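You operate a simulated robot arm through the tools that you are given. There is no shell and no other tool.

The job below is to be done with a simulated robot arm. You get a single attempt, and the scene is never put back.

TASK
Shake the purple polish on fast, then stand it back in its slot.
Fine: clamp it for one run; leave the clamp open after. Where these are worked on the way, their far stop is far enough and under half their travel is too little: orange clamp.

The check looks at the end state, three seconds after you hand in, the way a careful person would. Anything else that was tipped, shoved, dropped, spilled or broken makes it a failure.

THE ROBOT
A 7-joint arm with a fingered hand, fixed in place. Base frame: the origin is on the floor under the middle of its stand, x ahead of it, y to its left, z up; the work surface is at about z = 0.75. Readings come in m, degrees, newtons and seconds.
With the tool pointing down near the work surface it reaches from about 0.3 to 0.7 m from the base axis. Its first joint turns from -166.0 to 166.0 degrees. Payload 4 kg.
The TCP is the grasp point between the finger pads, 0.026 m short of the fingertips. In the tool frame z runs along the fingers and y along their closing line. The gripper opens to 0.156 m; its body begins 0.073 m behind the TCP. The gripper is a hand of 4 fingers: y runs from the thumb to the fingers, the wrist lies at [0, 0, -0.239] in the tool frame.
Orientation is that of the tool frame in the base frame, as a unit quaternion [x, y, z, w]. With the fingers straight down and closing along the base's y, the tool's x points along the base's -x, its y along +y and its z along -z.

THE INTERFACE
- The arm moves only by the tool servo_tool. Its argument "moves" is one flat list of numbers, 6 for each row, row after row: the turn, a rotation vector about the tool's x, y, z in units of 180 degrees (1.0 is 180 degrees), then the shift along the tool's x, y, z in units of 100 mm (1.0 is 100 mm). In form: [ax, ay, az, dx, dy, dz, ax, ay, az, dx, dy, dz, ...]. A call has 1 to 20 rows; each row is the pose to reach, as a shift and turn from the pose commanded when the call began, along the tool's axes at that moment. A call with a number of a shift or a turn outside -1 to 1 is refused whole. A row lasts 0.2 s, in which the tool goes at most 0.05 m and 8.6 degrees; a call with a longer step from one row to the next is refused whole. Where a pose cannot be reached the arm comes as near as it can. A force on the tool above 40 N (or 10 N above the force at the start of the call, whichever is more), or a blocked arm, ends the call early, and 0.2 s more pass. In this call time passes only in rows, and 0.2 s behind the last. It gives the time, the measured TCP pose, the force on the tool (base axes), the opening and the grip force at its end, in the units of the frame above (readings bear some noise), with the torque about the TCP (base axes, N m) and any sound that the robot's microphone picked up.
- Cameras (640 x 400 px; columns grow to the right, rows downward): "scene" is fixed at [0.0498, 0.6508, 1.5353]; the picture's right is [-0.84, -0.55, 0.00], its down [-0.31, 0.48, -0.82] and it looks along [0.45, -0.69, -0.57] (base axes); focal length 324 px, centre (320, 200). "wrist" rides on the gripper at [0.058, -0.058, -0.091] in the tool frame; the picture's right is [0.71, 0.71, 0.00], its down [-0.53, 0.53, -0.67] and it looks along [-0.47, 0.47, 0.74] (tool axes); focal length 265 px, centre (320, 200). There is no depth. A picture from a camera that has moved, and an enlarged one, comes with that camera's place and axes in the base frame and with its lens.
- get_image(camera): a new picture of that camera. No time passes.
- set_fingers(finger1, finger2, finger3, thumb_bend): sets how far each is bent, from 0 (flat) to 1 (curled in); at 0.3 the hand is open as for a grip, at 0.7 the pads meet at the TCP. One left out holds its place. A second passes; each finger stops where it meets its share of the squeeze, and holds until it gets a number again. It is the only way to open and close the hand. It gives what a move gives, with no picture; readings hold the bend of each and the force on the fingers (four entries, about 0 where the hand has none), thumb and palm.
- enlarge(camera, box): a new picture of the part [left, top, right, bottom] of that camera's present view, enlarged. No time passes.
- sign_off(): hands the job in; it is judged then, once.

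Places have to be worked out from the pictures, the camera data and where the tool is seen. Open the gripper and draw the arm clear of the work before you hand the job in, unless the task says otherwise.

The tools are called after "Request:" by a JSON object that holds its "fn" and its "kwargs". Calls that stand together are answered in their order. servo_tool: Moves the arm, as the interface text tells. Its arguments: {"type":"object","properties":{"moves":{"type":"array"}},"required":["moves"]} The other tools are called the same way: set_fingers (finger1, finger2, finger3, thumb_bend) moves the fingers one by one; get_image (camera) takes a picture; enlarge (camera, box) takes an enlarged picture of a part of a camera's view; sign_off () hands the job in.

At the start:

```text
time_s: 0.0
eef_pos: [0.5012, 0.0542, 1.0773]
tool_rot: [0.0, 1.0, 0.001, 0.001]
force: [0.5, 0.1, 0.5]
torque: [-0.02, 0.04, -0.03]
opening: 0.1559
gripper_force: 0.1
shape: jaw
bend: [0.3, 0.3, 0.3, 0.3]
finger forces: [0.0, 0.0, 0.0, 0.0, 0.1, 0.0]
```

scene: 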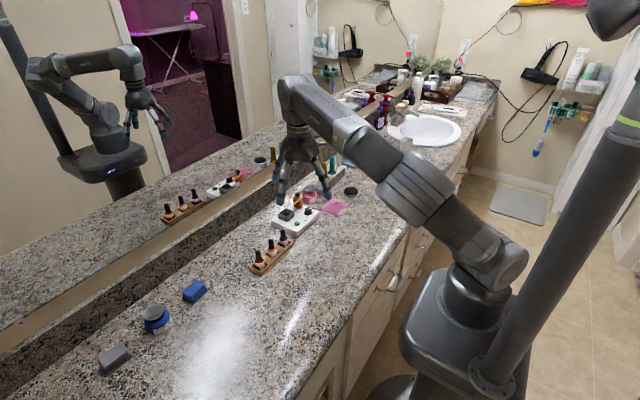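
wrist: 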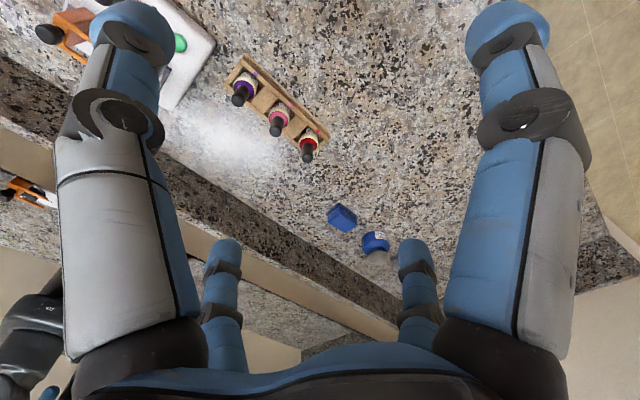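

I start by looking closer at the rack with three polishes and the white machine with the orange clamp.

Request:
{"fn": "enlarge", "kwargs": {"camera": "scene", "box": [230, 160, 390, 280]}}

Request:
{"fn": "enlarge", "kwargs": {"camera": "wrist", "box": [0, 0, 340, 212]}}

Request:
{"fn": "enlarge", "kwargs": {"camera": "scene", "box": [265, 180, 335, 240]}}

```text
3.33 times, centred on (310, 220) of scene
camera zoom: at [0.0498, 0.6508, 1.5353], right [-0.84, -0.55, 0.0], down [-0.31, 0.48, -0.82], along [0.45, -0.69, -0.57], focal length 1080 px, centre (353, 133)
```

zoom: 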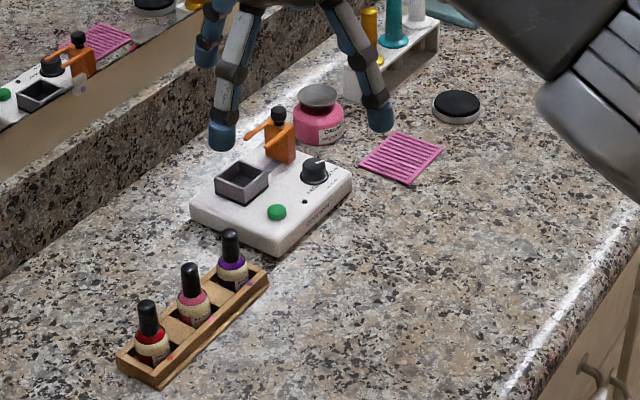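

```text
1.88 times, centred on (170, 106) of wrist
camera zoom: at [0.4441, -0.0042, 1.1686], right [-0.71, 0.71, 0.0], down [0.53, 0.53, 0.67], along [0.47, 0.47, -0.74], focal length 500 px, centre (602, 377)
```

zoom: 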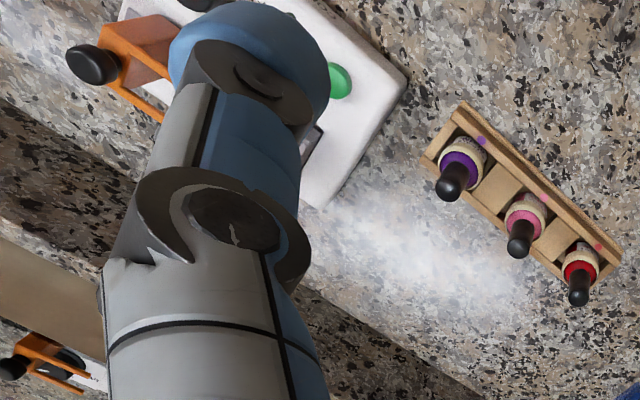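

```text
6.67 times, centred on (300, 210) of scene
camera zoom: at [0.0498, 0.6508, 1.5353], right [-0.84, -0.55, 0.0], down [-0.31, 0.48, -0.82], along [0.45, -0.69, -0.57], focal length 2160 px, centre (453, 133)
```

zoom: 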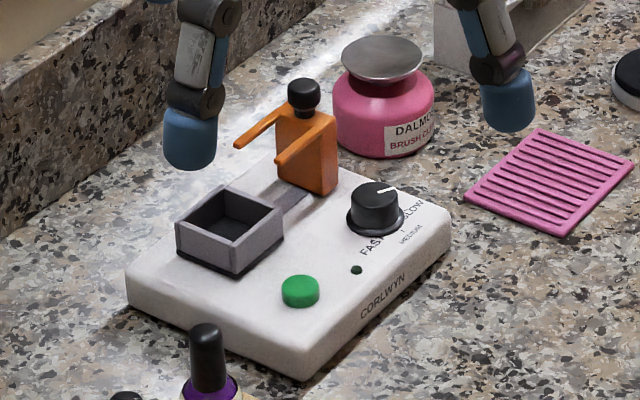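

The machine is a shaker with a cup, an orange clamp, a speed dial (FAST/MEDIUM/SLOW) and a green button. The purple bottle is at about (0.61, 0.02). I move the hand toward -y so the wrist camera can see the machine.

Request:
{"fn": "servo_tool", "kwargs": {"moves": [0, 0, 0, 0, -0.35, 0, 0, 0, 0, 0, -0.7, 0, 0, 0, 0, 0, -1, 0]}}

```text
time_s: 0.8
eef_pos: [0.5016, -0.0481, 1.077]
tool_rot: [-0.001, 1.0, 0.001, 0.001]
force: [0.7, -0.5, -0.2]
torque: [0.01, 0.0, -0.01]
opening: 0.1558
gripper_force: 0.1
shape: jaw
bend: [0.3, 0.3, 0.3, 0.3]
finger forces: [0.0, 0.0, 0.1, 0.0, 0.0, 0.0]
```

The motion works as expected; I continue another 100 mm toward -y.

Request:
{"fn": "servo_tool", "kwargs": {"moves": [0, 0, 0, 0, -0.35, 0, 0, 0, 0, 0, -0.7, 0, 0, 0, 0, 0, -1, 0]}}

Request:
{"fn": "get_image", "kwargs": {"camera": "wrist"}}

Request:
{"fn": "enlarge", "kwargs": {"camera": "scene", "box": [265, 180, 335, 240]}}

```text
time_s: 1.6
eef_pos: [0.5032, -0.1478, 1.0794]
tool_rot: [0.0, 1.0, 0.0, 0.0]
force: [-0.1, -0.3, 0.0]
torque: [0.02, 0.0, 0.03]
opening: 0.156
gripper_force: 0.1
shape: jaw
bend: [0.3, 0.3, 0.3, 0.3]
finger forces: [0.0, 0.0, 0.0, 0.0, 0.0, 0.0]
```

```text
taken
camera wrist: at [0.4444, -0.2061, 1.17], right [-0.71, 0.71, 0.0], down [0.52, 0.53, 0.67], along [0.47, 0.47, -0.74], focal length 265 px, centre (320, 200)
```

wrist: 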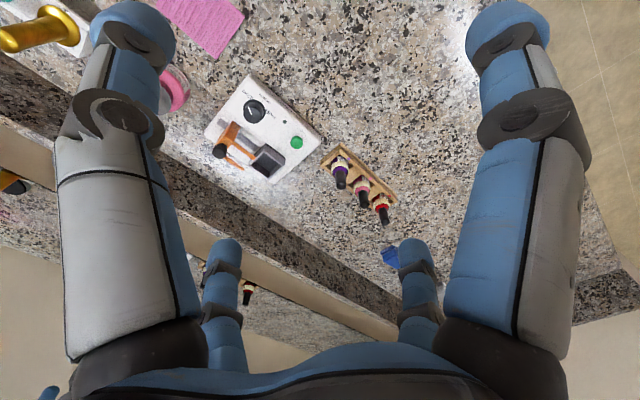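

```text
6.67 times, centred on (300, 210) of scene
camera zoom: at [0.0498, 0.6508, 1.5353], right [-0.84, -0.55, 0.0], down [-0.31, 0.48, -0.82], along [0.45, -0.69, -0.57], focal length 2160 px, centre (453, 133)
```

zoom: 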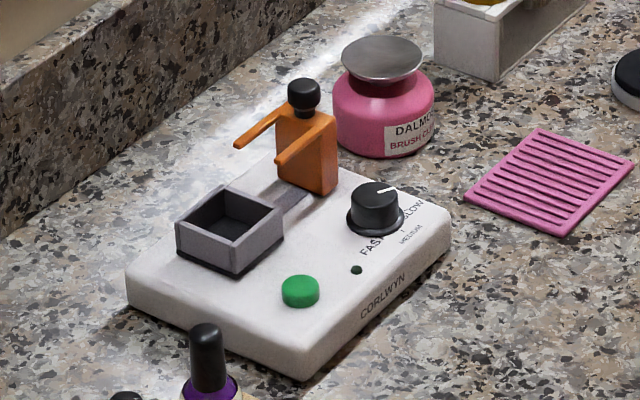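

Now the machine and rack are both in the wrist view; I enlarge them.

Request:
{"fn": "enlarge", "kwargs": {"camera": "wrist", "box": [190, 60, 330, 200]}}

Request:
{"fn": "enlarge", "kwargs": {"camera": "wrist", "box": [300, 120, 420, 240]}}

```text
2.86 times, centred on (260, 130) of wrist
camera zoom: at [0.4444, -0.2061, 1.17], right [-0.71, 0.71, 0.0], down [0.52, 0.53, 0.67], along [0.47, 0.47, -0.74], focal length 758 px, centre (491, 400)
```

zoom: 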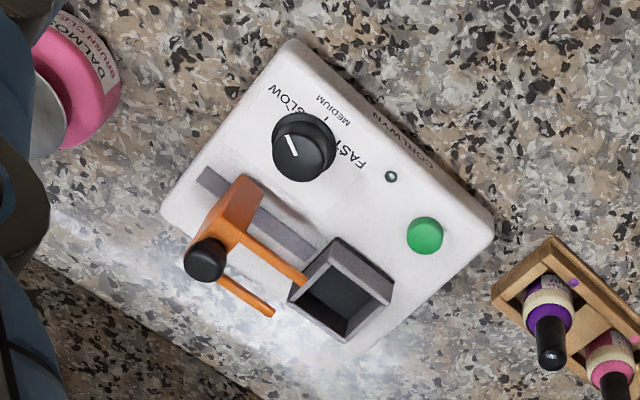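

```text
3.33 times, centred on (360, 180) of wrist
camera zoom: at [0.4444, -0.2061, 1.17], right [-0.71, 0.71, 0.0], down [0.52, 0.53, 0.67], along [0.47, 0.47, -0.74], focal length 885 px, centre (187, 267)
```

zoom: 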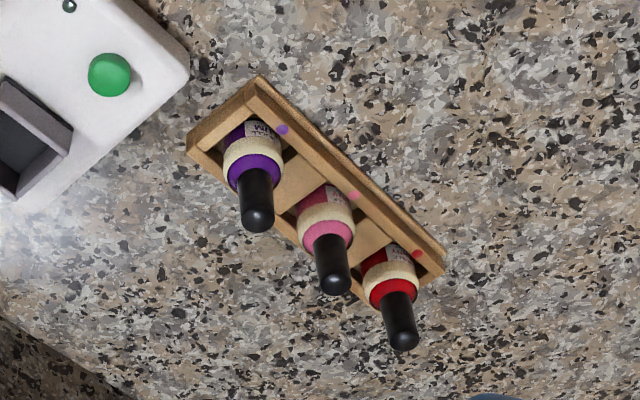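

I zoom in further on the dial to read its pointer and labels, and on the clamp.

Request:
{"fn": "enlarge", "kwargs": {"camera": "wrist", "box": [236, 82, 292, 117]}}

Request:
{"fn": "enlarge", "kwargs": {"camera": "scene", "box": [300, 195, 316, 210]}}

Request:
{"fn": "enlarge", "kwargs": {"camera": "wrist", "box": [205, 110, 295, 185]}}

```text
11.43 times, centred on (264, 100) of wrist
camera zoom: at [0.4444, -0.2061, 1.17], right [-0.71, 0.71, 0.0], down [0.52, 0.53, 0.67], along [0.47, 0.47, -0.74], focal length 3033 px, centre (960, 1349)
```

zoom: 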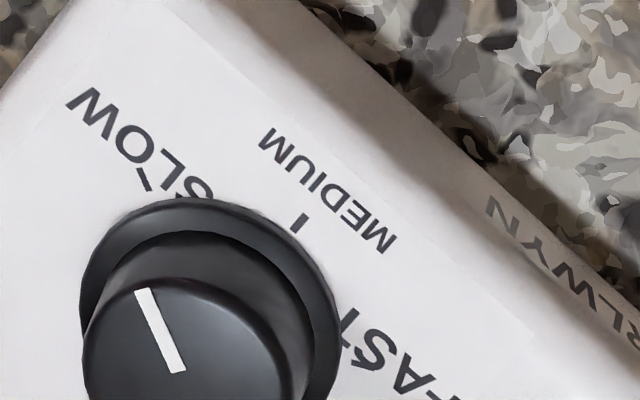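

```text
16.00 times, centred on (308, 202) of scene
camera zoom: at [0.0498, 0.6508, 1.5353], right [-0.84, -0.55, 0.0], down [-0.31, 0.48, -0.82], along [0.45, -0.69, -0.57], focal length 5183 px, centre (512, 160)
```

zoom: 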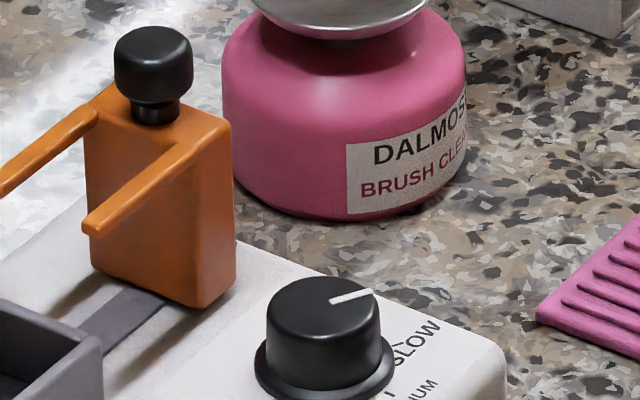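

```text
5.33 times, centred on (250, 148) of wrist
camera zoom: at [0.4444, -0.2061, 1.17], right [-0.71, 0.71, 0.0], down [0.52, 0.53, 0.67], along [0.47, 0.47, -0.74], focal length 1416 px, centre (693, 480)
```

zoom: 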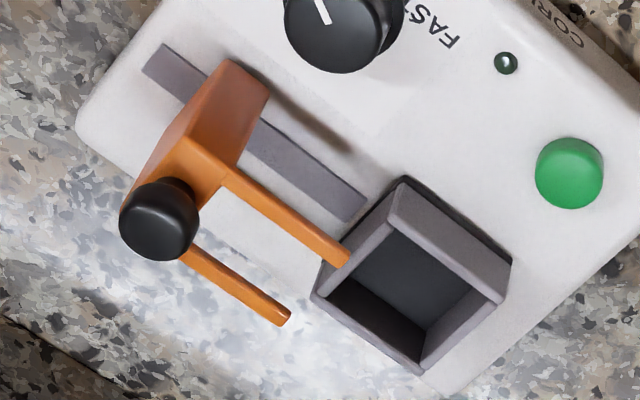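

The dial points at SLOW, with MEDIUM on the robot side and FAST on the +y side, and the clamp slides along a rail toward the cup. Before going near anything I try finger postures up high, starting with the outer fingers curled in.

Request:
{"fn": "set_fingers", "kwargs": {"finger1": 1, "finger3": 1}}

Request:
{"fn": "get_image", "kwargs": {"camera": "wrist"}}

Request:
{"fn": "enlarge", "kwargs": {"camera": "scene", "box": [240, 60, 400, 220]}}

```text
time_s: 2.6
eef_pos: [0.5017, -0.148, 1.079]
tool_rot: [0.0, 1.0, 0.0, -0.001]
force: [0.6, 0.3, -0.1]
torque: [0.01, 0.01, 0.01]
opening: 0.0713
gripper_force: 0.1
shape: fingers
bend: [0.77, 0.3, 0.77, 0.3]
finger forces: [0.0, 0.0, 0.0, 0.1, 0.0, 0.0]
```

```text
taken
camera wrist: at [0.4442, -0.2059, 1.1701], right [-0.71, 0.71, 0.0], down [0.53, 0.53, 0.67], along [0.47, 0.47, -0.74], focal length 265 px, centre (320, 200)
```

wrist: 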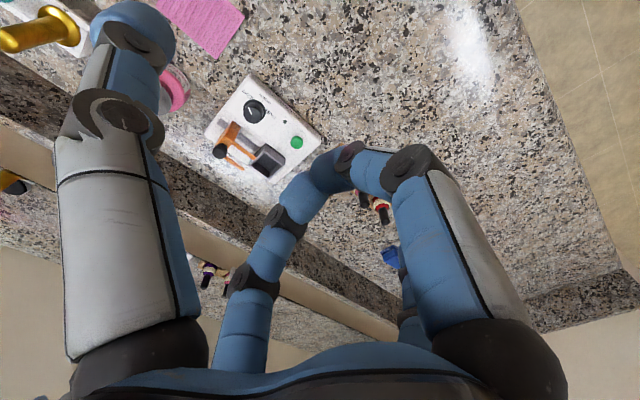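

```text
2.50 times, centred on (320, 140) of scene
camera zoom: at [0.0498, 0.6508, 1.5353], right [-0.84, -0.55, 0.0], down [-0.31, 0.48, -0.82], along [0.45, -0.69, -0.57], focal length 810 px, centre (320, 350)
```

zoom: 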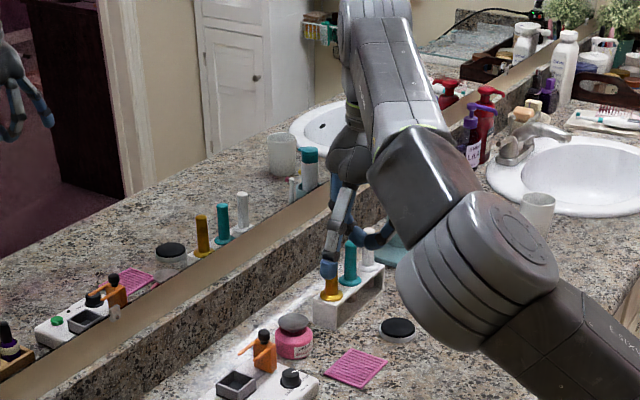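

The hand turns out to be four fingers set 90° apart (thumb at tool -y, finger 2 opposite, fingers 1 and 3 at ±x). I check what fully flat fingers look like while I'm still high.

Request:
{"fn": "set_fingers", "kwargs": {"finger1": 0, "finger2": 0.6, "finger3": 0, "thumb_bend": 0.6}}

Request:
{"fn": "get_image", "kwargs": {"camera": "wrist"}}

Request:
{"fn": "enlarge", "kwargs": {"camera": "scene", "box": [240, 60, 400, 220]}}

```text
time_s: 3.6
eef_pos: [0.5007, -0.1479, 1.0789]
tool_rot: [0.0, 1.0, -0.001, 0.001]
force: [-0.5, -1.0, 0.8]
torque: [-0.02, 0.03, 0.02]
opening: 0.1057
gripper_force: 0.2
shape: fingers
bend: [0.01, 0.6, 0.01, 0.6]
finger forces: [0.0, 0.0, 0.0, 0.1, 0.0, 0.1]
```

```text
taken
camera wrist: at [0.4442, -0.2059, 1.1701], right [-0.71, 0.71, 0.0], down [0.53, 0.53, 0.67], along [0.47, 0.47, -0.74], focal length 265 px, centre (320, 200)
```

wrist: 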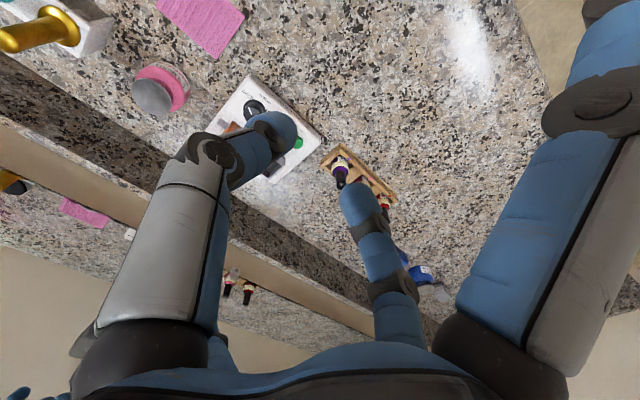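

```text
2.50 times, centred on (320, 140) of scene
camera zoom: at [0.0498, 0.6508, 1.5353], right [-0.84, -0.55, 0.0], down [-0.31, 0.48, -0.82], along [0.45, -0.69, -0.57], focal length 810 px, centre (320, 350)
```

zoom: 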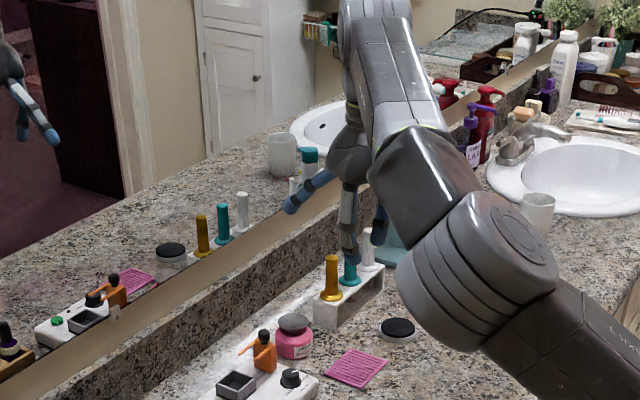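

Flat fingers splay far out with tips at roughly TCP height, so for the dial I can pinch with thumb and finger 2 and keep fingers 1 and 3 flat. From triangulation the dial is near (0.630, -0.158) with its top at about z 0.803. I move above it, staying high, to refine that.

Request:
{"fn": "servo_tool", "kwargs": {"moves": [0, 0, 0, -0.3, -0.03, 0.2, 0, 0, 0, -0.6, -0.06, 0.4, 0, 0, 0, -0.9, -0.09, 0.6, 0, 0, 0, -1, -0.1, 0.8, 0, 0, 0, -1, -0.1, 0.8]}}

Request:
{"fn": "set_fingers", "kwargs": {"finger2": 0.3, "thumb_bend": 0.3}}

Request:
{"fn": "get_image", "kwargs": {"camera": "wrist"}}

```text
time_s: 4.8
eef_pos: [0.6003, -0.1577, 0.9954]
tool_rot: [0.0, 1.0, 0.0, 0.001]
force: [0.3, 0.0, -0.2]
torque: [0.03, 0.01, 0.0]
opening: 0.1059
gripper_force: 0.0
shape: fingers
bend: [0.01, 0.6, 0.01, 0.6]
finger forces: [0.0, 0.0, 0.0, 0.1, 0.1, 0.1]
```

```text
time_s: 5.8
eef_pos: [0.6018, -0.1575, 0.9966]
tool_rot: [0.0, 1.0, 0.0, 0.001]
force: [-0.1, 0.3, -0.1]
torque: [-0.02, -0.02, 0.0]
opening: 0.1296
gripper_force: 0.0
shape: fingers
bend: [0.01, 0.3, 0.01, 0.3]
finger forces: [0.0, 0.1, 0.0, 0.0, 0.0, 0.1]
```

```text
taken
camera wrist: at [0.5439, -0.2155, 1.0882], right [-0.71, 0.71, 0.0], down [0.52, 0.53, 0.67], along [0.47, 0.47, -0.74], focal length 265 px, centre (320, 200)
```

wrist: 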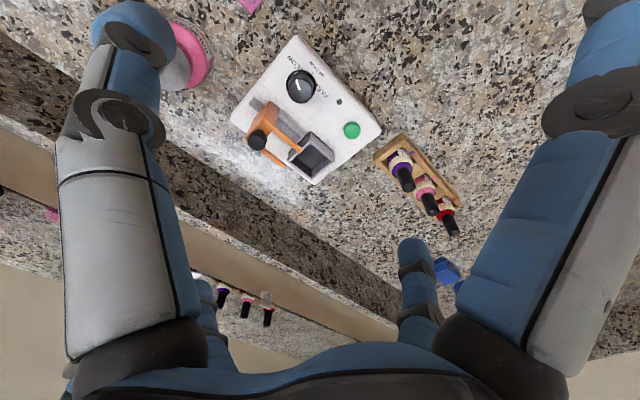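

Good view of the machine. I enlarge it in parts for measurement.

Request:
{"fn": "enlarge", "kwargs": {"camera": "wrist", "box": [225, 30, 395, 190]}}

Request:
{"fn": "enlarge", "kwargs": {"camera": "wrist", "box": [270, 50, 340, 120]}}

Request:
{"fn": "enlarge", "kwargs": {"camera": "wrist", "box": [365, 120, 475, 245]}}

```text
2.50 times, centred on (310, 110) of wrist
camera zoom: at [0.5439, -0.2155, 1.0882], right [-0.71, 0.71, 0.0], down [0.52, 0.53, 0.67], along [0.47, 0.47, -0.74], focal length 664 px, centre (345, 425)
```

zoom: 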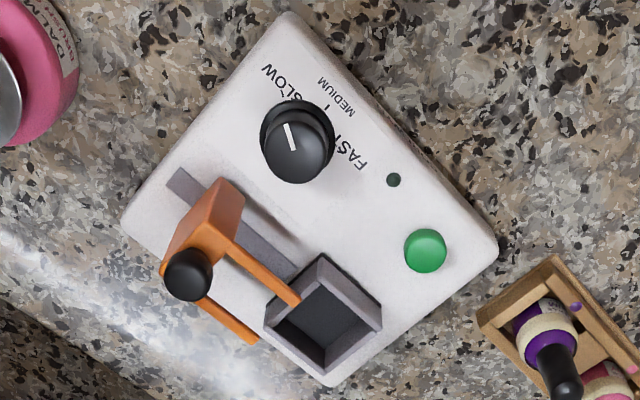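

```text
5.71 times, centred on (305, 85) of wrist
camera zoom: at [0.5439, -0.2155, 1.0882], right [-0.71, 0.71, 0.0], down [0.52, 0.53, 0.67], along [0.47, 0.47, -0.74], focal length 1517 px, centre (406, 857)
```

zoom: 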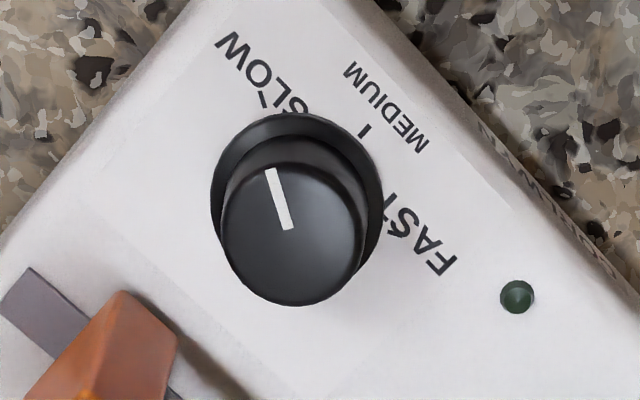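

```text
3.20 times, centred on (420, 182) of wrist
camera zoom: at [0.5439, -0.2155, 1.0882], right [-0.71, 0.71, 0.0], down [0.52, 0.53, 0.67], along [0.47, 0.47, -0.74], focal length 849 px, centre (0, 256)
```

zoom: 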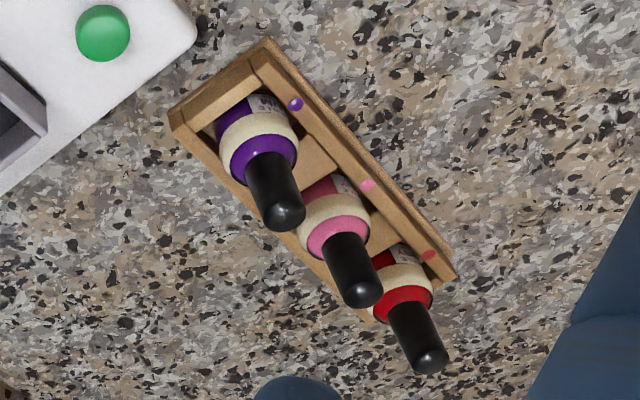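

The dial is confirmed at about (0.631, -0.158), top z ≈ 0.80, diameter ≈ 26 mm, pointing at SLOW, and FAST is about 120° clockwise seen from above. To keep the flat finger clear of the clamp knob, I lean the hand back 20° and come down to a hover over the dial.

Request:
{"fn": "servo_tool", "kwargs": {"moves": [0, -0.028, 0, -0.06, -0.01, 0.2, 0, -0.056, 0, -0.12, -0.02, 0.4, 0, -0.084, 0, -0.18, -0.03, 0.6, 0, -0.111, 0, -0.237, -0.045, 0.75]}}

Request:
{"fn": "servo_tool", "kwargs": {"moves": [-0.0133, 0, -0.0366, 0, 0, 0, -0.0266, 0, -0.0731, 0, 0, 0, -0.0399, 0, -0.1097, 0, 0, 0, -0.0532, 0, -0.1462, 0, 0, 0, -0.0665, 0, -0.1828, 0, 0, 0]}}

Request:
{"fn": "set_fingers", "kwargs": {"finger2": 0.53, "thumb_bend": 0.53}}

Request:
{"fn": "get_image", "kwargs": {"camera": "wrist"}}

Request:
{"fn": "enlarge", "kwargs": {"camera": "scene", "box": [240, 100, 400, 240]}}

```text
time_s: 6.8
eef_pos: [0.6266, -0.1604, 0.9217]
tool_rot: [0.0, 0.985, -0.001, 0.175]
force: [-0.7, 0.1, 0.1]
torque: [-0.01, 0.01, 0.0]
opening: 0.1298
gripper_force: 0.1
shape: fingers
bend: [0.0, 0.3, 0.01, 0.3]
finger forces: [0.1, 0.1, 0.1, 0.0, 0.0, 0.0]
```

```text
time_s: 8.0
eef_pos: [0.6265, -0.161, 0.9228]
tool_rot: [-0.297, 0.939, 0.052, 0.166]
force: [-0.2, 0.0, 0.1]
torque: [0.03, -0.01, 0.01]
opening: 0.13
gripper_force: 0.1
shape: fingers
bend: [0.0, 0.3, 0.01, 0.3]
finger forces: [0.0, 0.0, 0.1, 0.1, 0.0, 0.0]
```

```text
time_s: 9.0
eef_pos: [0.6262, -0.1612, 0.9228]
tool_rot: [-0.297, 0.939, 0.051, 0.165]
force: [0.1, 0.5, 0.0]
torque: [0.0, -0.01, 0.03]
opening: 0.1099
gripper_force: 0.0
shape: fingers
bend: [0.0, 0.53, 0.01, 0.53]
finger forces: [0.1, 0.0, 0.0, 0.0, 0.0, 0.0]
```

```text
taken
camera wrist: at [0.5897, -0.2571, 0.9887], right [-0.95, 0.2, -0.24], down [-0.09, 0.58, 0.81], along [0.3, 0.79, -0.54], focal length 265 px, centre (320, 200)
```

wrist: 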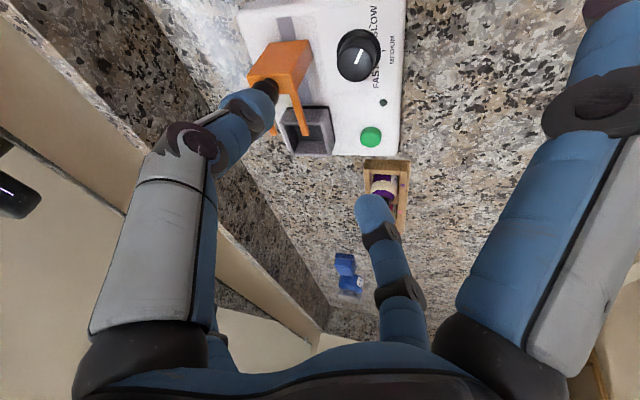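

```text
2.86 times, centred on (320, 170) of scene
camera zoom: at [0.0498, 0.6508, 1.5353], right [-0.84, -0.55, 0.0], down [-0.31, 0.48, -0.82], along [0.45, -0.69, -0.57], focal length 926 px, centre (320, 286)
```

zoom: 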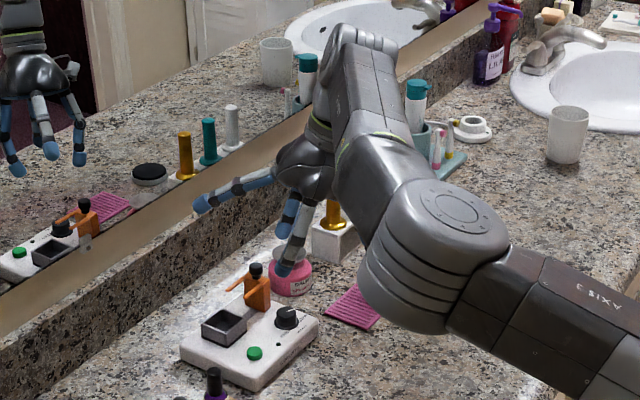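

The hand is leaned back with the flat finger over +x/+y. I lower it straight down about 70 mm, then check thumb and finger clearance around the dial.

Request:
{"fn": "servo_tool", "kwargs": {"moves": [0, 0, 0, 0.068, 0, 0.188, 0, 0, 0, 0.137, 0, 0.376, 0, 0, 0, 0.205, 0, 0.564, 0, 0, 0, 0.25, 0, 0.686]}}

Request:
{"fn": "get_image", "kwargs": {"camera": "wrist"}}

Request:
{"fn": "enlarge", "kwargs": {"camera": "scene", "box": [265, 150, 345, 230]}}

```text
time_s: 10.0
eef_pos: [0.6252, -0.1589, 0.8486]
tool_rot: [-0.297, 0.939, 0.052, 0.166]
force: [-0.1, -0.5, 0.8]
torque: [-0.02, 0.01, 0.02]
opening: 0.1101
gripper_force: 0.0
shape: fingers
bend: [0.0, 0.53, 0.01, 0.53]
finger forces: [0.0, 0.0, 0.0, 0.0, 0.0, 0.0]
```

```text
taken
camera wrist: at [0.5887, -0.2562, 0.9145], right [-0.95, 0.2, -0.24], down [-0.08, 0.58, 0.81], along [0.3, 0.79, -0.54], focal length 265 px, centre (320, 200)
```

wrist: 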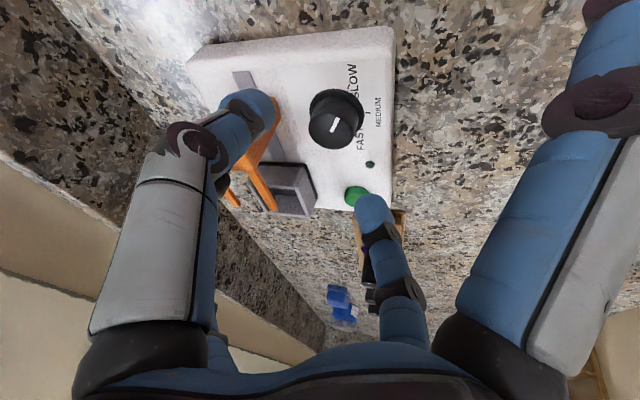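

```text
5.00 times, centred on (305, 190) of scene
camera zoom: at [0.0498, 0.6508, 1.5353], right [-0.84, -0.55, 0.0], down [-0.31, 0.48, -0.82], along [0.45, -0.69, -0.57], focal length 1620 px, centre (395, 250)
```

zoom: 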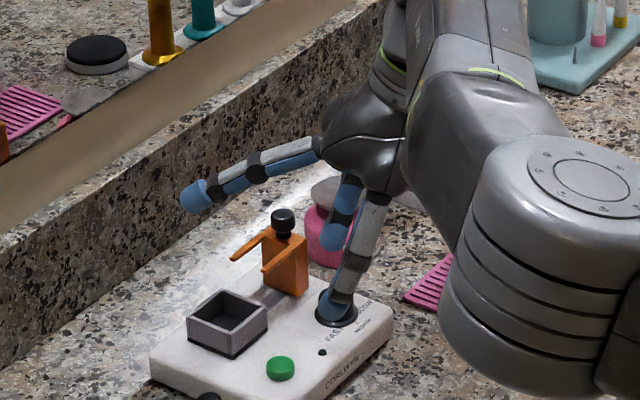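

I zoom on the dial in this wrist view to check its position against my estimate before closing in.

Request:
{"fn": "enlarge", "kwargs": {"camera": "wrist", "box": [270, 60, 400, 190]}}

```text
3.08 times, centred on (335, 125) of wrist
camera zoom: at [0.5887, -0.2562, 0.9145], right [-0.95, 0.2, -0.24], down [-0.08, 0.58, 0.81], along [0.3, 0.79, -0.54], focal length 817 px, centre (274, 431)
```

zoom: 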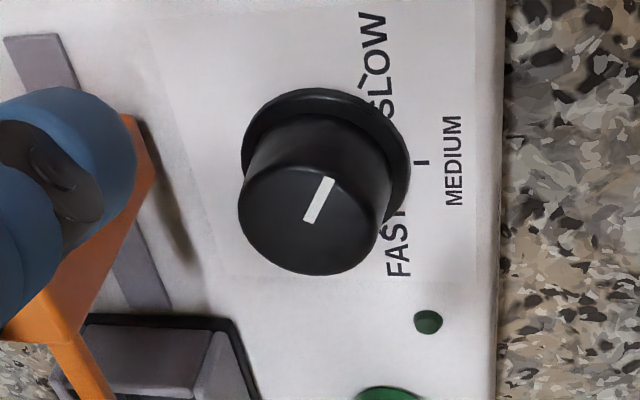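

The dial matches the estimate within a millimetre or so. I lower to gripping height (TCP z ≈ 0.812) and close thumb and finger 2 on the dial.

Request:
{"fn": "servo_tool", "kwargs": {"moves": [0, 0, 0, 0.043, 0, 0.118, 0, 0, 0, 0.086, 0, 0.236, 0, 0, 0, 0.128, 0, 0.35]}}

Request:
{"fn": "enlarge", "kwargs": {"camera": "scene", "box": [280, 170, 340, 230]}}

Request:
{"fn": "get_image", "kwargs": {"camera": "wrist"}}

```text
time_s: 10.8
eef_pos: [0.626, -0.1601, 0.8154]
tool_rot: [-0.296, 0.939, 0.051, 0.169]
force: [-5.4, -1.6, 29.9]
torque: [0.57, 0.34, 0.34]
opening: 0.1097
gripper_force: 15.1
shape: fingers
bend: [0.0, 0.51, 0.01, 0.53]
finger forces: [0.1, 21.7, 0.0, 0.0, 8.6, 0.1]
```

```text
6.67 times, centred on (310, 200) of scene
camera zoom: at [0.0498, 0.6508, 1.5353], right [-0.84, -0.55, 0.0], down [-0.31, 0.48, -0.82], along [0.45, -0.69, -0.57], focal length 2160 px, centre (387, 200)
```

zoom: 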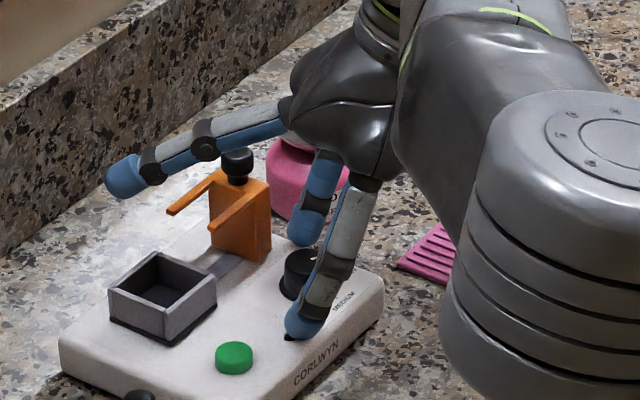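

```text
taken
camera wrist: at [0.589, -0.2571, 0.8814], right [-0.95, 0.2, -0.25], down [-0.09, 0.58, 0.81], along [0.31, 0.79, -0.54], focal length 265 px, centre (320, 200)
```

wrist: 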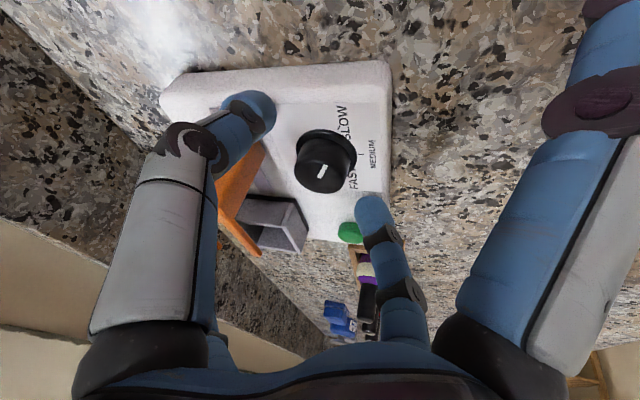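

Fingertips touched the plate (about 30 N up), so they reach lower than I assumed at this bend. I back up 10 mm right away.

Request:
{"fn": "servo_tool", "kwargs": {"moves": [0, 0, 0, -0.017, 0, -0.047, 0, 0, 0, -0.034, 0, -0.094]}}

Request:
{"fn": "enlarge", "kwargs": {"camera": "scene", "box": [280, 170, 340, 230]}}

Request:
{"fn": "enlarge", "kwargs": {"camera": "wrist", "box": [210, 80, 410, 280]}}

```text
time_s: 11.4
eef_pos: [0.6259, -0.1602, 0.8204]
tool_rot: [-0.296, 0.939, 0.053, 0.164]
force: [-0.2, -0.9, 0.2]
torque: [-0.01, -0.02, -0.02]
opening: 0.1099
gripper_force: 0.1
shape: fingers
bend: [0.0, 0.53, 0.01, 0.53]
finger forces: [0.0, 0.0, 0.0, 0.1, 0.0, 0.1]
```

```text
6.67 times, centred on (310, 200) of scene
camera zoom: at [0.0498, 0.6508, 1.5353], right [-0.84, -0.55, 0.0], down [-0.31, 0.48, -0.82], along [0.45, -0.69, -0.57], focal length 2160 px, centre (387, 200)
```

zoom: 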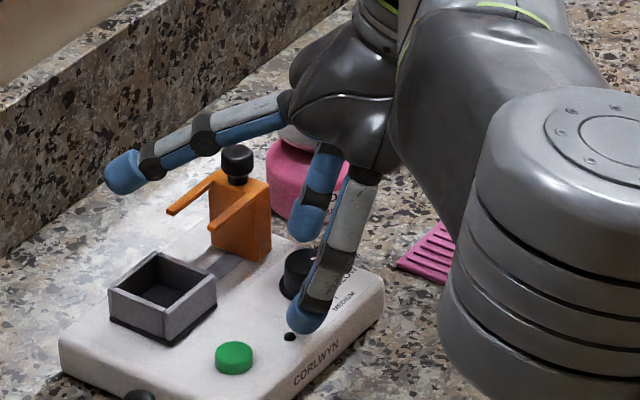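

```text
2.00 times, centred on (310, 180) of wrist
camera zoom: at [0.5888, -0.2566, 0.8859], right [-0.95, 0.2, -0.24], down [-0.08, 0.58, 0.81], along [0.3, 0.79, -0.54], focal length 531 px, centre (340, 240)
```

zoom: 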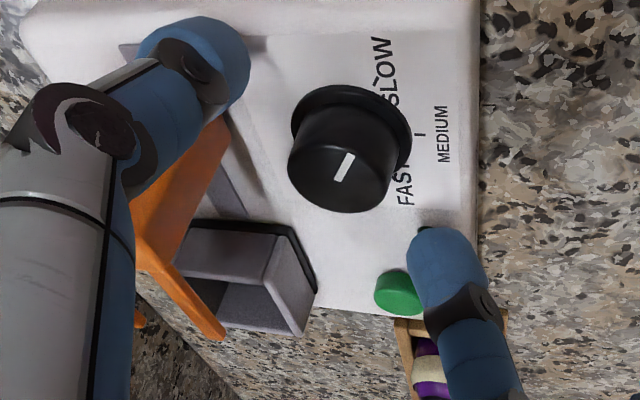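

Clear again, and the dial sits centred between thumb and finger 2. I close the two of them on it.

Request:
{"fn": "set_fingers", "kwargs": {"finger2": 0.7, "thumb_bend": 0.7}}

Request:
{"fn": "enlarge", "kwargs": {"camera": "wrist", "box": [210, 80, 410, 280]}}

Request:
{"fn": "enlarge", "kwargs": {"camera": "scene", "box": [280, 170, 340, 230]}}

```text
time_s: 12.4
eef_pos: [0.6258, -0.1599, 0.8214]
tool_rot: [-0.297, 0.939, 0.052, 0.165]
force: [2.9, -2.9, -4.6]
torque: [-0.07, -0.04, -0.03]
opening: 0.1042
gripper_force: 6.5
shape: fingers
bend: [0.0, 0.65, 0.01, 0.64]
finger forces: [0.1, 4.8, 0.0, 0.0, 8.8, 0.1]
```

```text
2.00 times, centred on (310, 180) of wrist
camera zoom: at [0.5891, -0.2571, 0.8872], right [-0.95, 0.2, -0.24], down [-0.08, 0.58, 0.81], along [0.3, 0.79, -0.54], focal length 531 px, centre (340, 240)
```

zoom: 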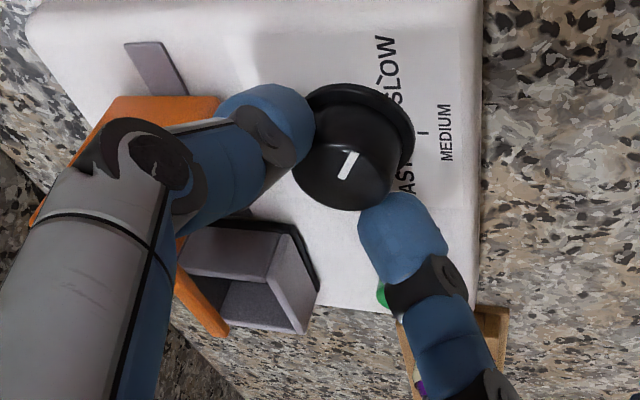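

```text
6.67 times, centred on (310, 200) of scene
camera zoom: at [0.0498, 0.6508, 1.5353], right [-0.84, -0.55, 0.0], down [-0.31, 0.48, -0.82], along [0.45, -0.69, -0.57], focal length 2160 px, centre (387, 200)
```

zoom: 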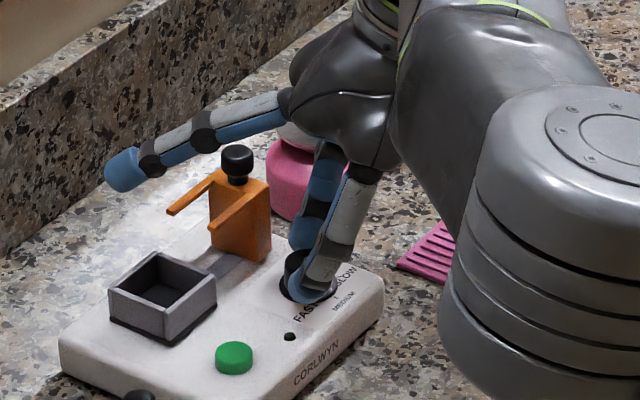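

The dial is held (about 5–9 N). I turn clockwise 22.5° first to see whether the pointer follows.

Request:
{"fn": "servo_tool", "kwargs": {"moves": [0.01425, 0, 0.03917, -0.004, 0.006, 0.0015, 0.0285, 0, 0.07833, -0.008, 0.0125, 0.003, 0.04275, 0, 0.1175, -0.0125, 0.019, 0.0045]}}

Request:
{"fn": "enlarge", "kwargs": {"camera": "wrist", "box": [210, 80, 410, 280]}}

```text
time_s: 13.2
eef_pos: [0.6264, -0.1583, 0.8216]
tool_rot: [-0.106, 0.979, 0.019, 0.173]
force: [1.6, -1.2, -4.4]
torque: [0.0, 0.01, -0.03]
opening: 0.1045
gripper_force: 7.0
shape: fingers
bend: [0.0, 0.65, 0.01, 0.64]
finger forces: [0.1, 5.1, 0.0, 0.1, 8.0, 0.1]
```

```text
2.00 times, centred on (310, 180) of wrist
camera zoom: at [0.5544, -0.2331, 0.8876], right [-0.8, 0.55, -0.24], down [0.15, 0.57, 0.81], along [0.58, 0.61, -0.54], focal length 531 px, centre (340, 240)
```

zoom: 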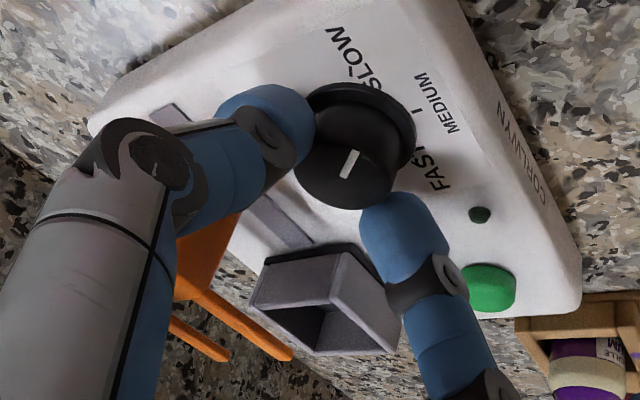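

The pointer turns with the hand. I check the flat finger's clearance over the clamp knob before continuing.

Request:
{"fn": "enlarge", "kwargs": {"camera": "scene", "box": [270, 160, 340, 220]}}

```text
6.67 times, centred on (305, 190) of scene
camera zoom: at [0.0498, 0.6508, 1.5353], right [-0.84, -0.55, 0.0], down [-0.31, 0.48, -0.82], along [0.45, -0.69, -0.57], focal length 2160 px, centre (420, 267)
```

zoom: 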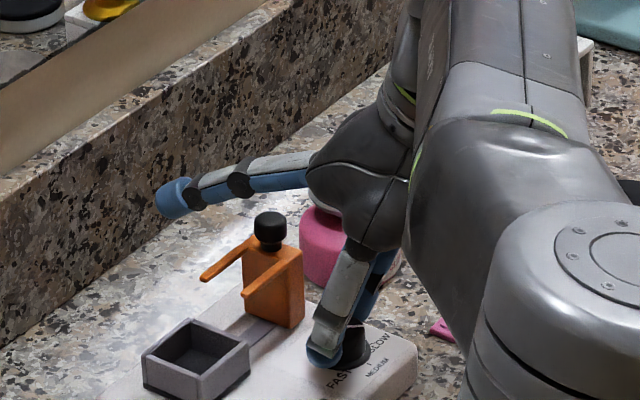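

There is comfortable clearance above the knob. I continue the clockwise turn by another 37.5°.

Request:
{"fn": "servo_tool", "kwargs": {"moves": [0.01425, 0, 0.03917, -0.003, 0.007, 0.001, 0.0285, 0, 0.07833, -0.006, 0.014, 0.002, 0.04275, 0, 0.1175, -0.008, 0.022, 0.003, 0.057, 0, 0.15667, -0.011, 0.029, 0.004, 0.07125, 0, 0.19583, -0.014, 0.036, 0.005]}}

Request:
{"fn": "enlarge", "kwargs": {"camera": "wrist", "box": [210, 80, 410, 280]}}

Request:
{"fn": "enlarge", "kwargs": {"camera": "scene", "box": [270, 160, 340, 220]}}

```text
time_s: 14.4
eef_pos: [0.6266, -0.1547, 0.8225]
tool_rot: [0.214, 0.961, -0.038, 0.169]
force: [0.3, -3.4, -5.9]
torque: [-0.02, 0.0, -0.03]
opening: 0.1041
gripper_force: 6.4
shape: fingers
bend: [0.0, 0.64, 0.01, 0.65]
finger forces: [0.0, 5.3, 0.0, 0.0, 7.8, 0.0]
```

```text
2.00 times, centred on (310, 180) of wrist
camera zoom: at [0.5241, -0.1707, 0.8879], right [-0.3, 0.92, -0.24], down [0.46, 0.36, 0.81], along [0.83, 0.13, -0.54], focal length 531 px, centre (340, 240)
```

zoom: 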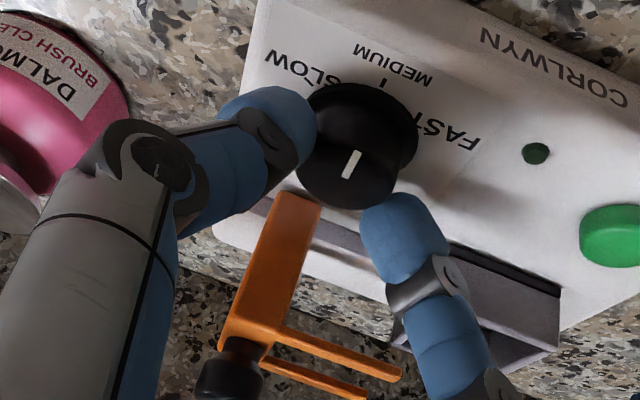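

```text
6.67 times, centred on (305, 190) of scene
camera zoom: at [0.0498, 0.6508, 1.5353], right [-0.84, -0.55, 0.0], down [-0.31, 0.48, -0.82], along [0.45, -0.69, -0.57], focal length 2160 px, centre (420, 267)
```

zoom: 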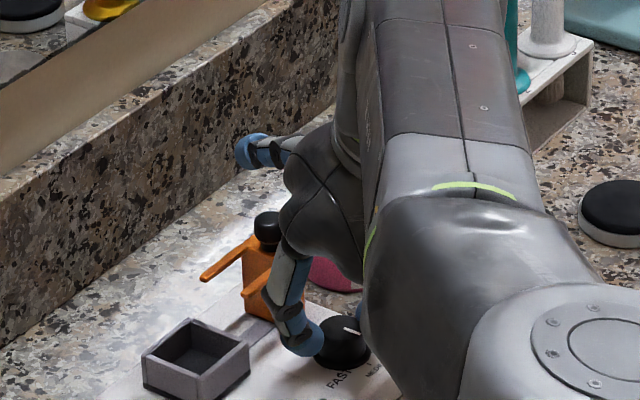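

The dial is now about at MEDIUM. I release slightly to turn back for a second stroke.

Request:
{"fn": "set_fingers", "kwargs": {"finger2": 0.58, "thumb_bend": 0.58}}

Request:
{"fn": "enlarge", "kwargs": {"camera": "wrist", "box": [210, 80, 410, 280]}}

```text
time_s: 15.4
eef_pos: [0.6256, -0.1525, 0.8213]
tool_rot: [0.213, 0.961, -0.038, 0.169]
force: [0.4, 0.2, 0.1]
torque: [-0.05, 0.01, 0.0]
opening: 0.1072
gripper_force: 0.0
shape: fingers
bend: [0.0, 0.57, 0.01, 0.57]
finger forces: [0.0, 0.1, 0.1, 0.0, 0.0, 0.1]
```

```text
2.00 times, centred on (310, 180) of wrist
camera zoom: at [0.5242, -0.1707, 0.8881], right [-0.3, 0.92, -0.24], down [0.46, 0.36, 0.81], along [0.83, 0.13, -0.54], focal length 531 px, centre (340, 240)
```

zoom: 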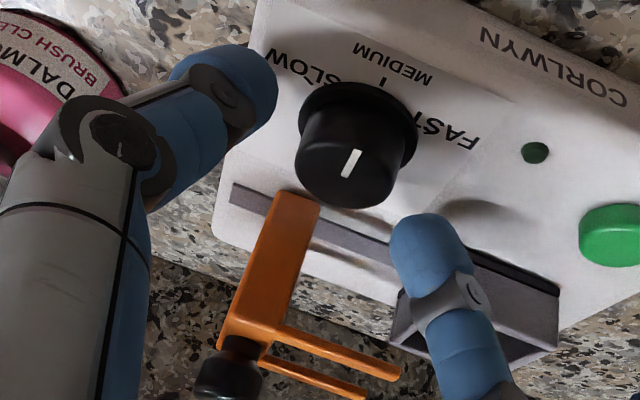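

The dial stays put at MEDIUM. I swing the open hand back counterclockwise 62.5° for the second stroke.

Request:
{"fn": "servo_tool", "kwargs": {"moves": [-0.0148, 0, -0.0408, -0.0035, -0.008, 0.001, -0.0297, 0, -0.0816, -0.007, -0.016, 0.002, -0.0445, 0, -0.1224, -0.0105, -0.024, 0.004, -0.0594, 0, -0.1632, -0.014, -0.031, 0.005, -0.0742, 0, -0.204, -0.0175, -0.039, 0.006, -0.089, 0, -0.2448, -0.021, -0.047, 0.008, -0.1039, 0, -0.2856, -0.0245, -0.055, 0.009, -0.1187, 0, -0.3264, -0.028, -0.063, 0.01]}}

Request:
{"fn": "enlarge", "kwargs": {"camera": "wrist", "box": [210, 80, 410, 280]}}

Request:
{"fn": "enlarge", "kwargs": {"camera": "scene", "box": [270, 160, 340, 220]}}

```text
time_s: 17.2
eef_pos: [0.6258, -0.163, 0.8218]
tool_rot: [-0.318, 0.932, 0.056, 0.164]
force: [-0.7, 0.7, 0.4]
torque: [0.01, -0.01, -0.01]
opening: 0.1071
gripper_force: 0.2
shape: fingers
bend: [0.0, 0.57, 0.01, 0.57]
finger forces: [0.1, 0.0, 0.0, 0.0, 0.1, 0.0]
```

```text
2.00 times, centred on (310, 180) of wrist
camera zoom: at [0.5935, -0.2604, 0.8887], right [-0.96, 0.15, -0.24], down [-0.11, 0.58, 0.81], along [0.26, 0.8, -0.54], focal length 531 px, centre (340, 240)
```

zoom: 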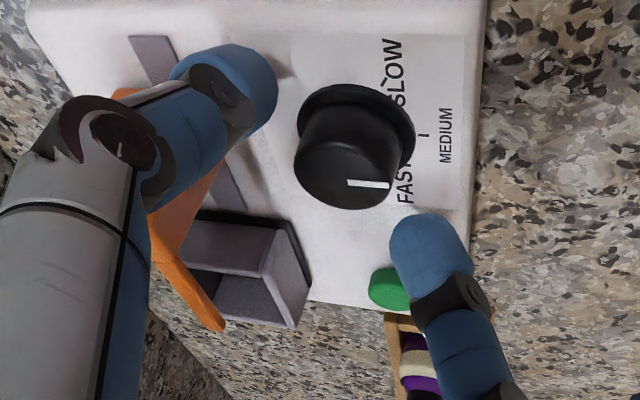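

```text
6.67 times, centred on (305, 190) of scene
camera zoom: at [0.0498, 0.6508, 1.5353], right [-0.84, -0.55, 0.0], down [-0.31, 0.48, -0.82], along [0.45, -0.69, -0.57], focal length 2160 px, centre (420, 267)
```

zoom: 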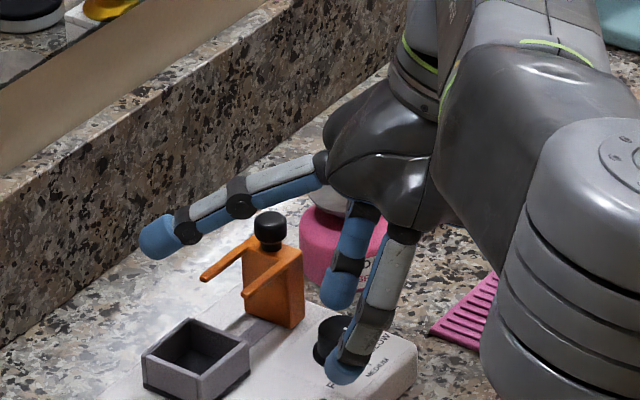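

The pointer now reads straight at MEDIUM (toward -x). I grip again for the second stroke to FAST.

Request:
{"fn": "set_fingers", "kwargs": {"finger2": 0.7, "thumb_bend": 0.7}}

Request:
{"fn": "servo_tool", "kwargs": {"moves": [0.01425, 0, 0.03917, -0.004, 0.006, 0.0015, 0.0285, 0, 0.07833, -0.008, 0.0125, 0.003, 0.04275, 0, 0.1175, -0.0125, 0.019, 0.0045, 0.057, 0, 0.15667, -0.017, 0.025, 0.006]}}

Request:
{"fn": "enlarge", "kwargs": {"camera": "wrist", "box": [210, 80, 410, 280]}}

```text
time_s: 18.2
eef_pos: [0.6262, -0.1611, 0.8227]
tool_rot: [-0.317, 0.932, 0.055, 0.165]
force: [1.6, -2.1, 0.5]
torque: [-0.08, -0.03, 0.0]
opening: 0.1038
gripper_force: 7.3
shape: fingers
bend: [0.0, 0.64, 0.01, 0.65]
finger forces: [0.1, 5.6, 0.0, 0.0, 8.7, 0.0]
```

```text
time_s: 19.2
eef_pos: [0.6258, -0.1589, 0.8223]
tool_rot: [-0.064, 0.983, 0.011, 0.173]
force: [-4.4, -0.5, 5.2]
torque: [0.03, 0.08, -0.01]
opening: 0.1034
gripper_force: 8.9
shape: fingers
bend: [0.0, 0.64, 0.01, 0.65]
finger forces: [0.1, 8.7, 0.0, 0.0, 8.6, 0.0]
```

```text
2.00 times, centred on (310, 180) of wrist
camera zoom: at [0.5487, -0.2279, 0.8882], right [-0.75, 0.62, -0.24], down [0.2, 0.56, 0.81], along [0.63, 0.56, -0.54], focal length 531 px, centre (340, 240)
```

zoom: 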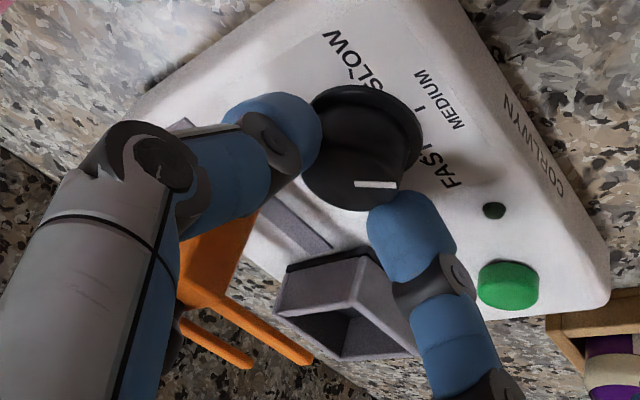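

Following well. I turn another 30° toward FAST.

Request:
{"fn": "servo_tool", "kwargs": {"moves": [0.01425, 0, 0.03917, -0.001, 0.007, 0, 0.0285, 0, 0.07833, -0.0025, 0.0135, 0, 0.04275, 0, 0.1175, -0.004, 0.02, 0.001, 0.057, 0, 0.15667, -0.005, 0.027, 0.001]}}

Request:
{"fn": "enlarge", "kwargs": {"camera": "wrist", "box": [210, 80, 410, 280]}}

Request:
{"fn": "enlarge", "kwargs": {"camera": "scene", "box": [290, 180, 330, 215]}}

```text
time_s: 20.2
eef_pos: [0.6259, -0.1559, 0.8234]
tool_rot: [0.193, 0.965, -0.034, 0.171]
force: [-4.1, -2.0, 2.0]
torque: [-0.06, 0.05, -0.02]
opening: 0.1037
gripper_force: 7.8
shape: fingers
bend: [0.0, 0.64, 0.01, 0.65]
finger forces: [0.0, 6.9, 0.0, 0.0, 9.4, 0.0]
```

```text
2.00 times, centred on (310, 180) of wrist
camera zoom: at [0.5248, -0.1764, 0.8884], right [-0.34, 0.91, -0.24], down [0.45, 0.38, 0.81], along [0.83, 0.17, -0.54], focal length 531 px, centre (340, 240)
```

zoom: 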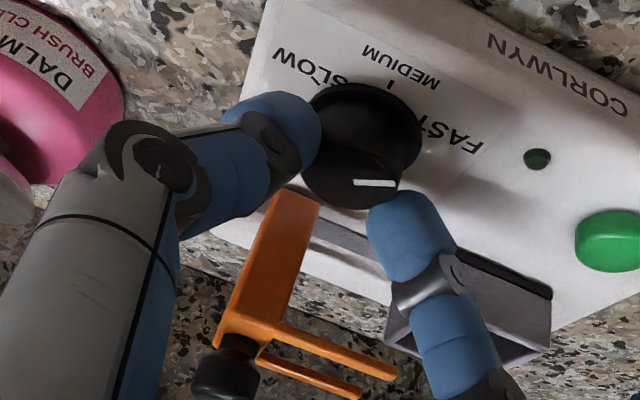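

```text
11.43 times, centred on (310, 198) of scene
camera zoom: at [0.0498, 0.6508, 1.5353], right [-0.84, -0.55, 0.0], down [-0.31, 0.48, -0.82], along [0.45, -0.69, -0.57], focal length 3702 px, centre (434, 229)
```

zoom: 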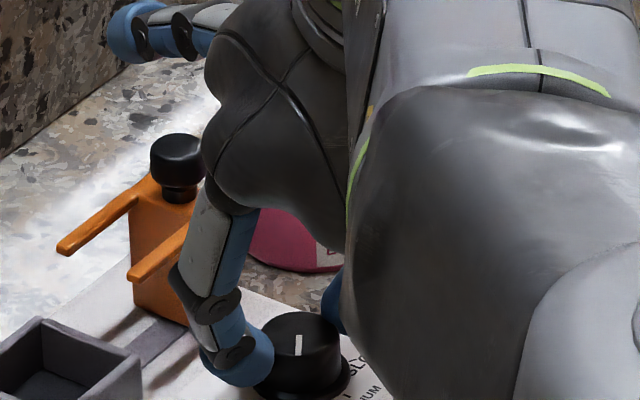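

In the scene view the pointer now points toward the camera side (azimuth ≈ 120°), i.e. FAST. I release and lift to inspect it.

Request:
{"fn": "set_fingers", "kwargs": {"finger2": 0.56, "thumb_bend": 0.56}}

Request:
{"fn": "servo_tool", "kwargs": {"moves": [0, 0, 0, -0.068, 0, -0.188, 0, 0, 0, -0.137, 0, -0.376, 0, 0, 0, -0.205, 0, -0.564, 0, 0, 0, -0.274, 0, -0.752, 0, 0, 0, -0.342, 0, -0.94]}}

Request:
{"fn": "get_image", "kwargs": {"camera": "wrist"}}

```text
time_s: 21.2
eef_pos: [0.6275, -0.1553, 0.8237]
tool_rot: [0.192, 0.966, -0.034, 0.171]
force: [0.5, 0.1, -0.1]
torque: [0.01, 0.0, 0.0]
opening: 0.1077
gripper_force: 0.1
shape: fingers
bend: [0.0, 0.56, 0.01, 0.56]
finger forces: [0.0, 0.1, 0.0, 0.0, 0.0, 0.0]
```

```text
time_s: 22.4
eef_pos: [0.6259, -0.1556, 0.9217]
tool_rot: [0.192, 0.966, -0.033, 0.171]
force: [0.2, 0.1, -1.3]
torque: [0.02, -0.02, -0.03]
opening: 0.1079
gripper_force: 0.1
shape: fingers
bend: [0.0, 0.56, 0.01, 0.56]
finger forces: [0.0, 0.0, 0.0, 0.1, 0.0, 0.0]
```

```text
taken
camera wrist: at [0.5253, -0.1768, 0.9884], right [-0.34, 0.91, -0.24], down [0.45, 0.38, 0.81], along [0.83, 0.17, -0.54], focal length 265 px, centre (320, 200)
```

wrist: 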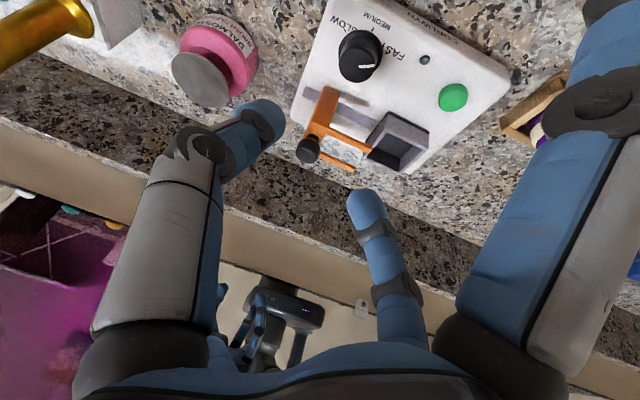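

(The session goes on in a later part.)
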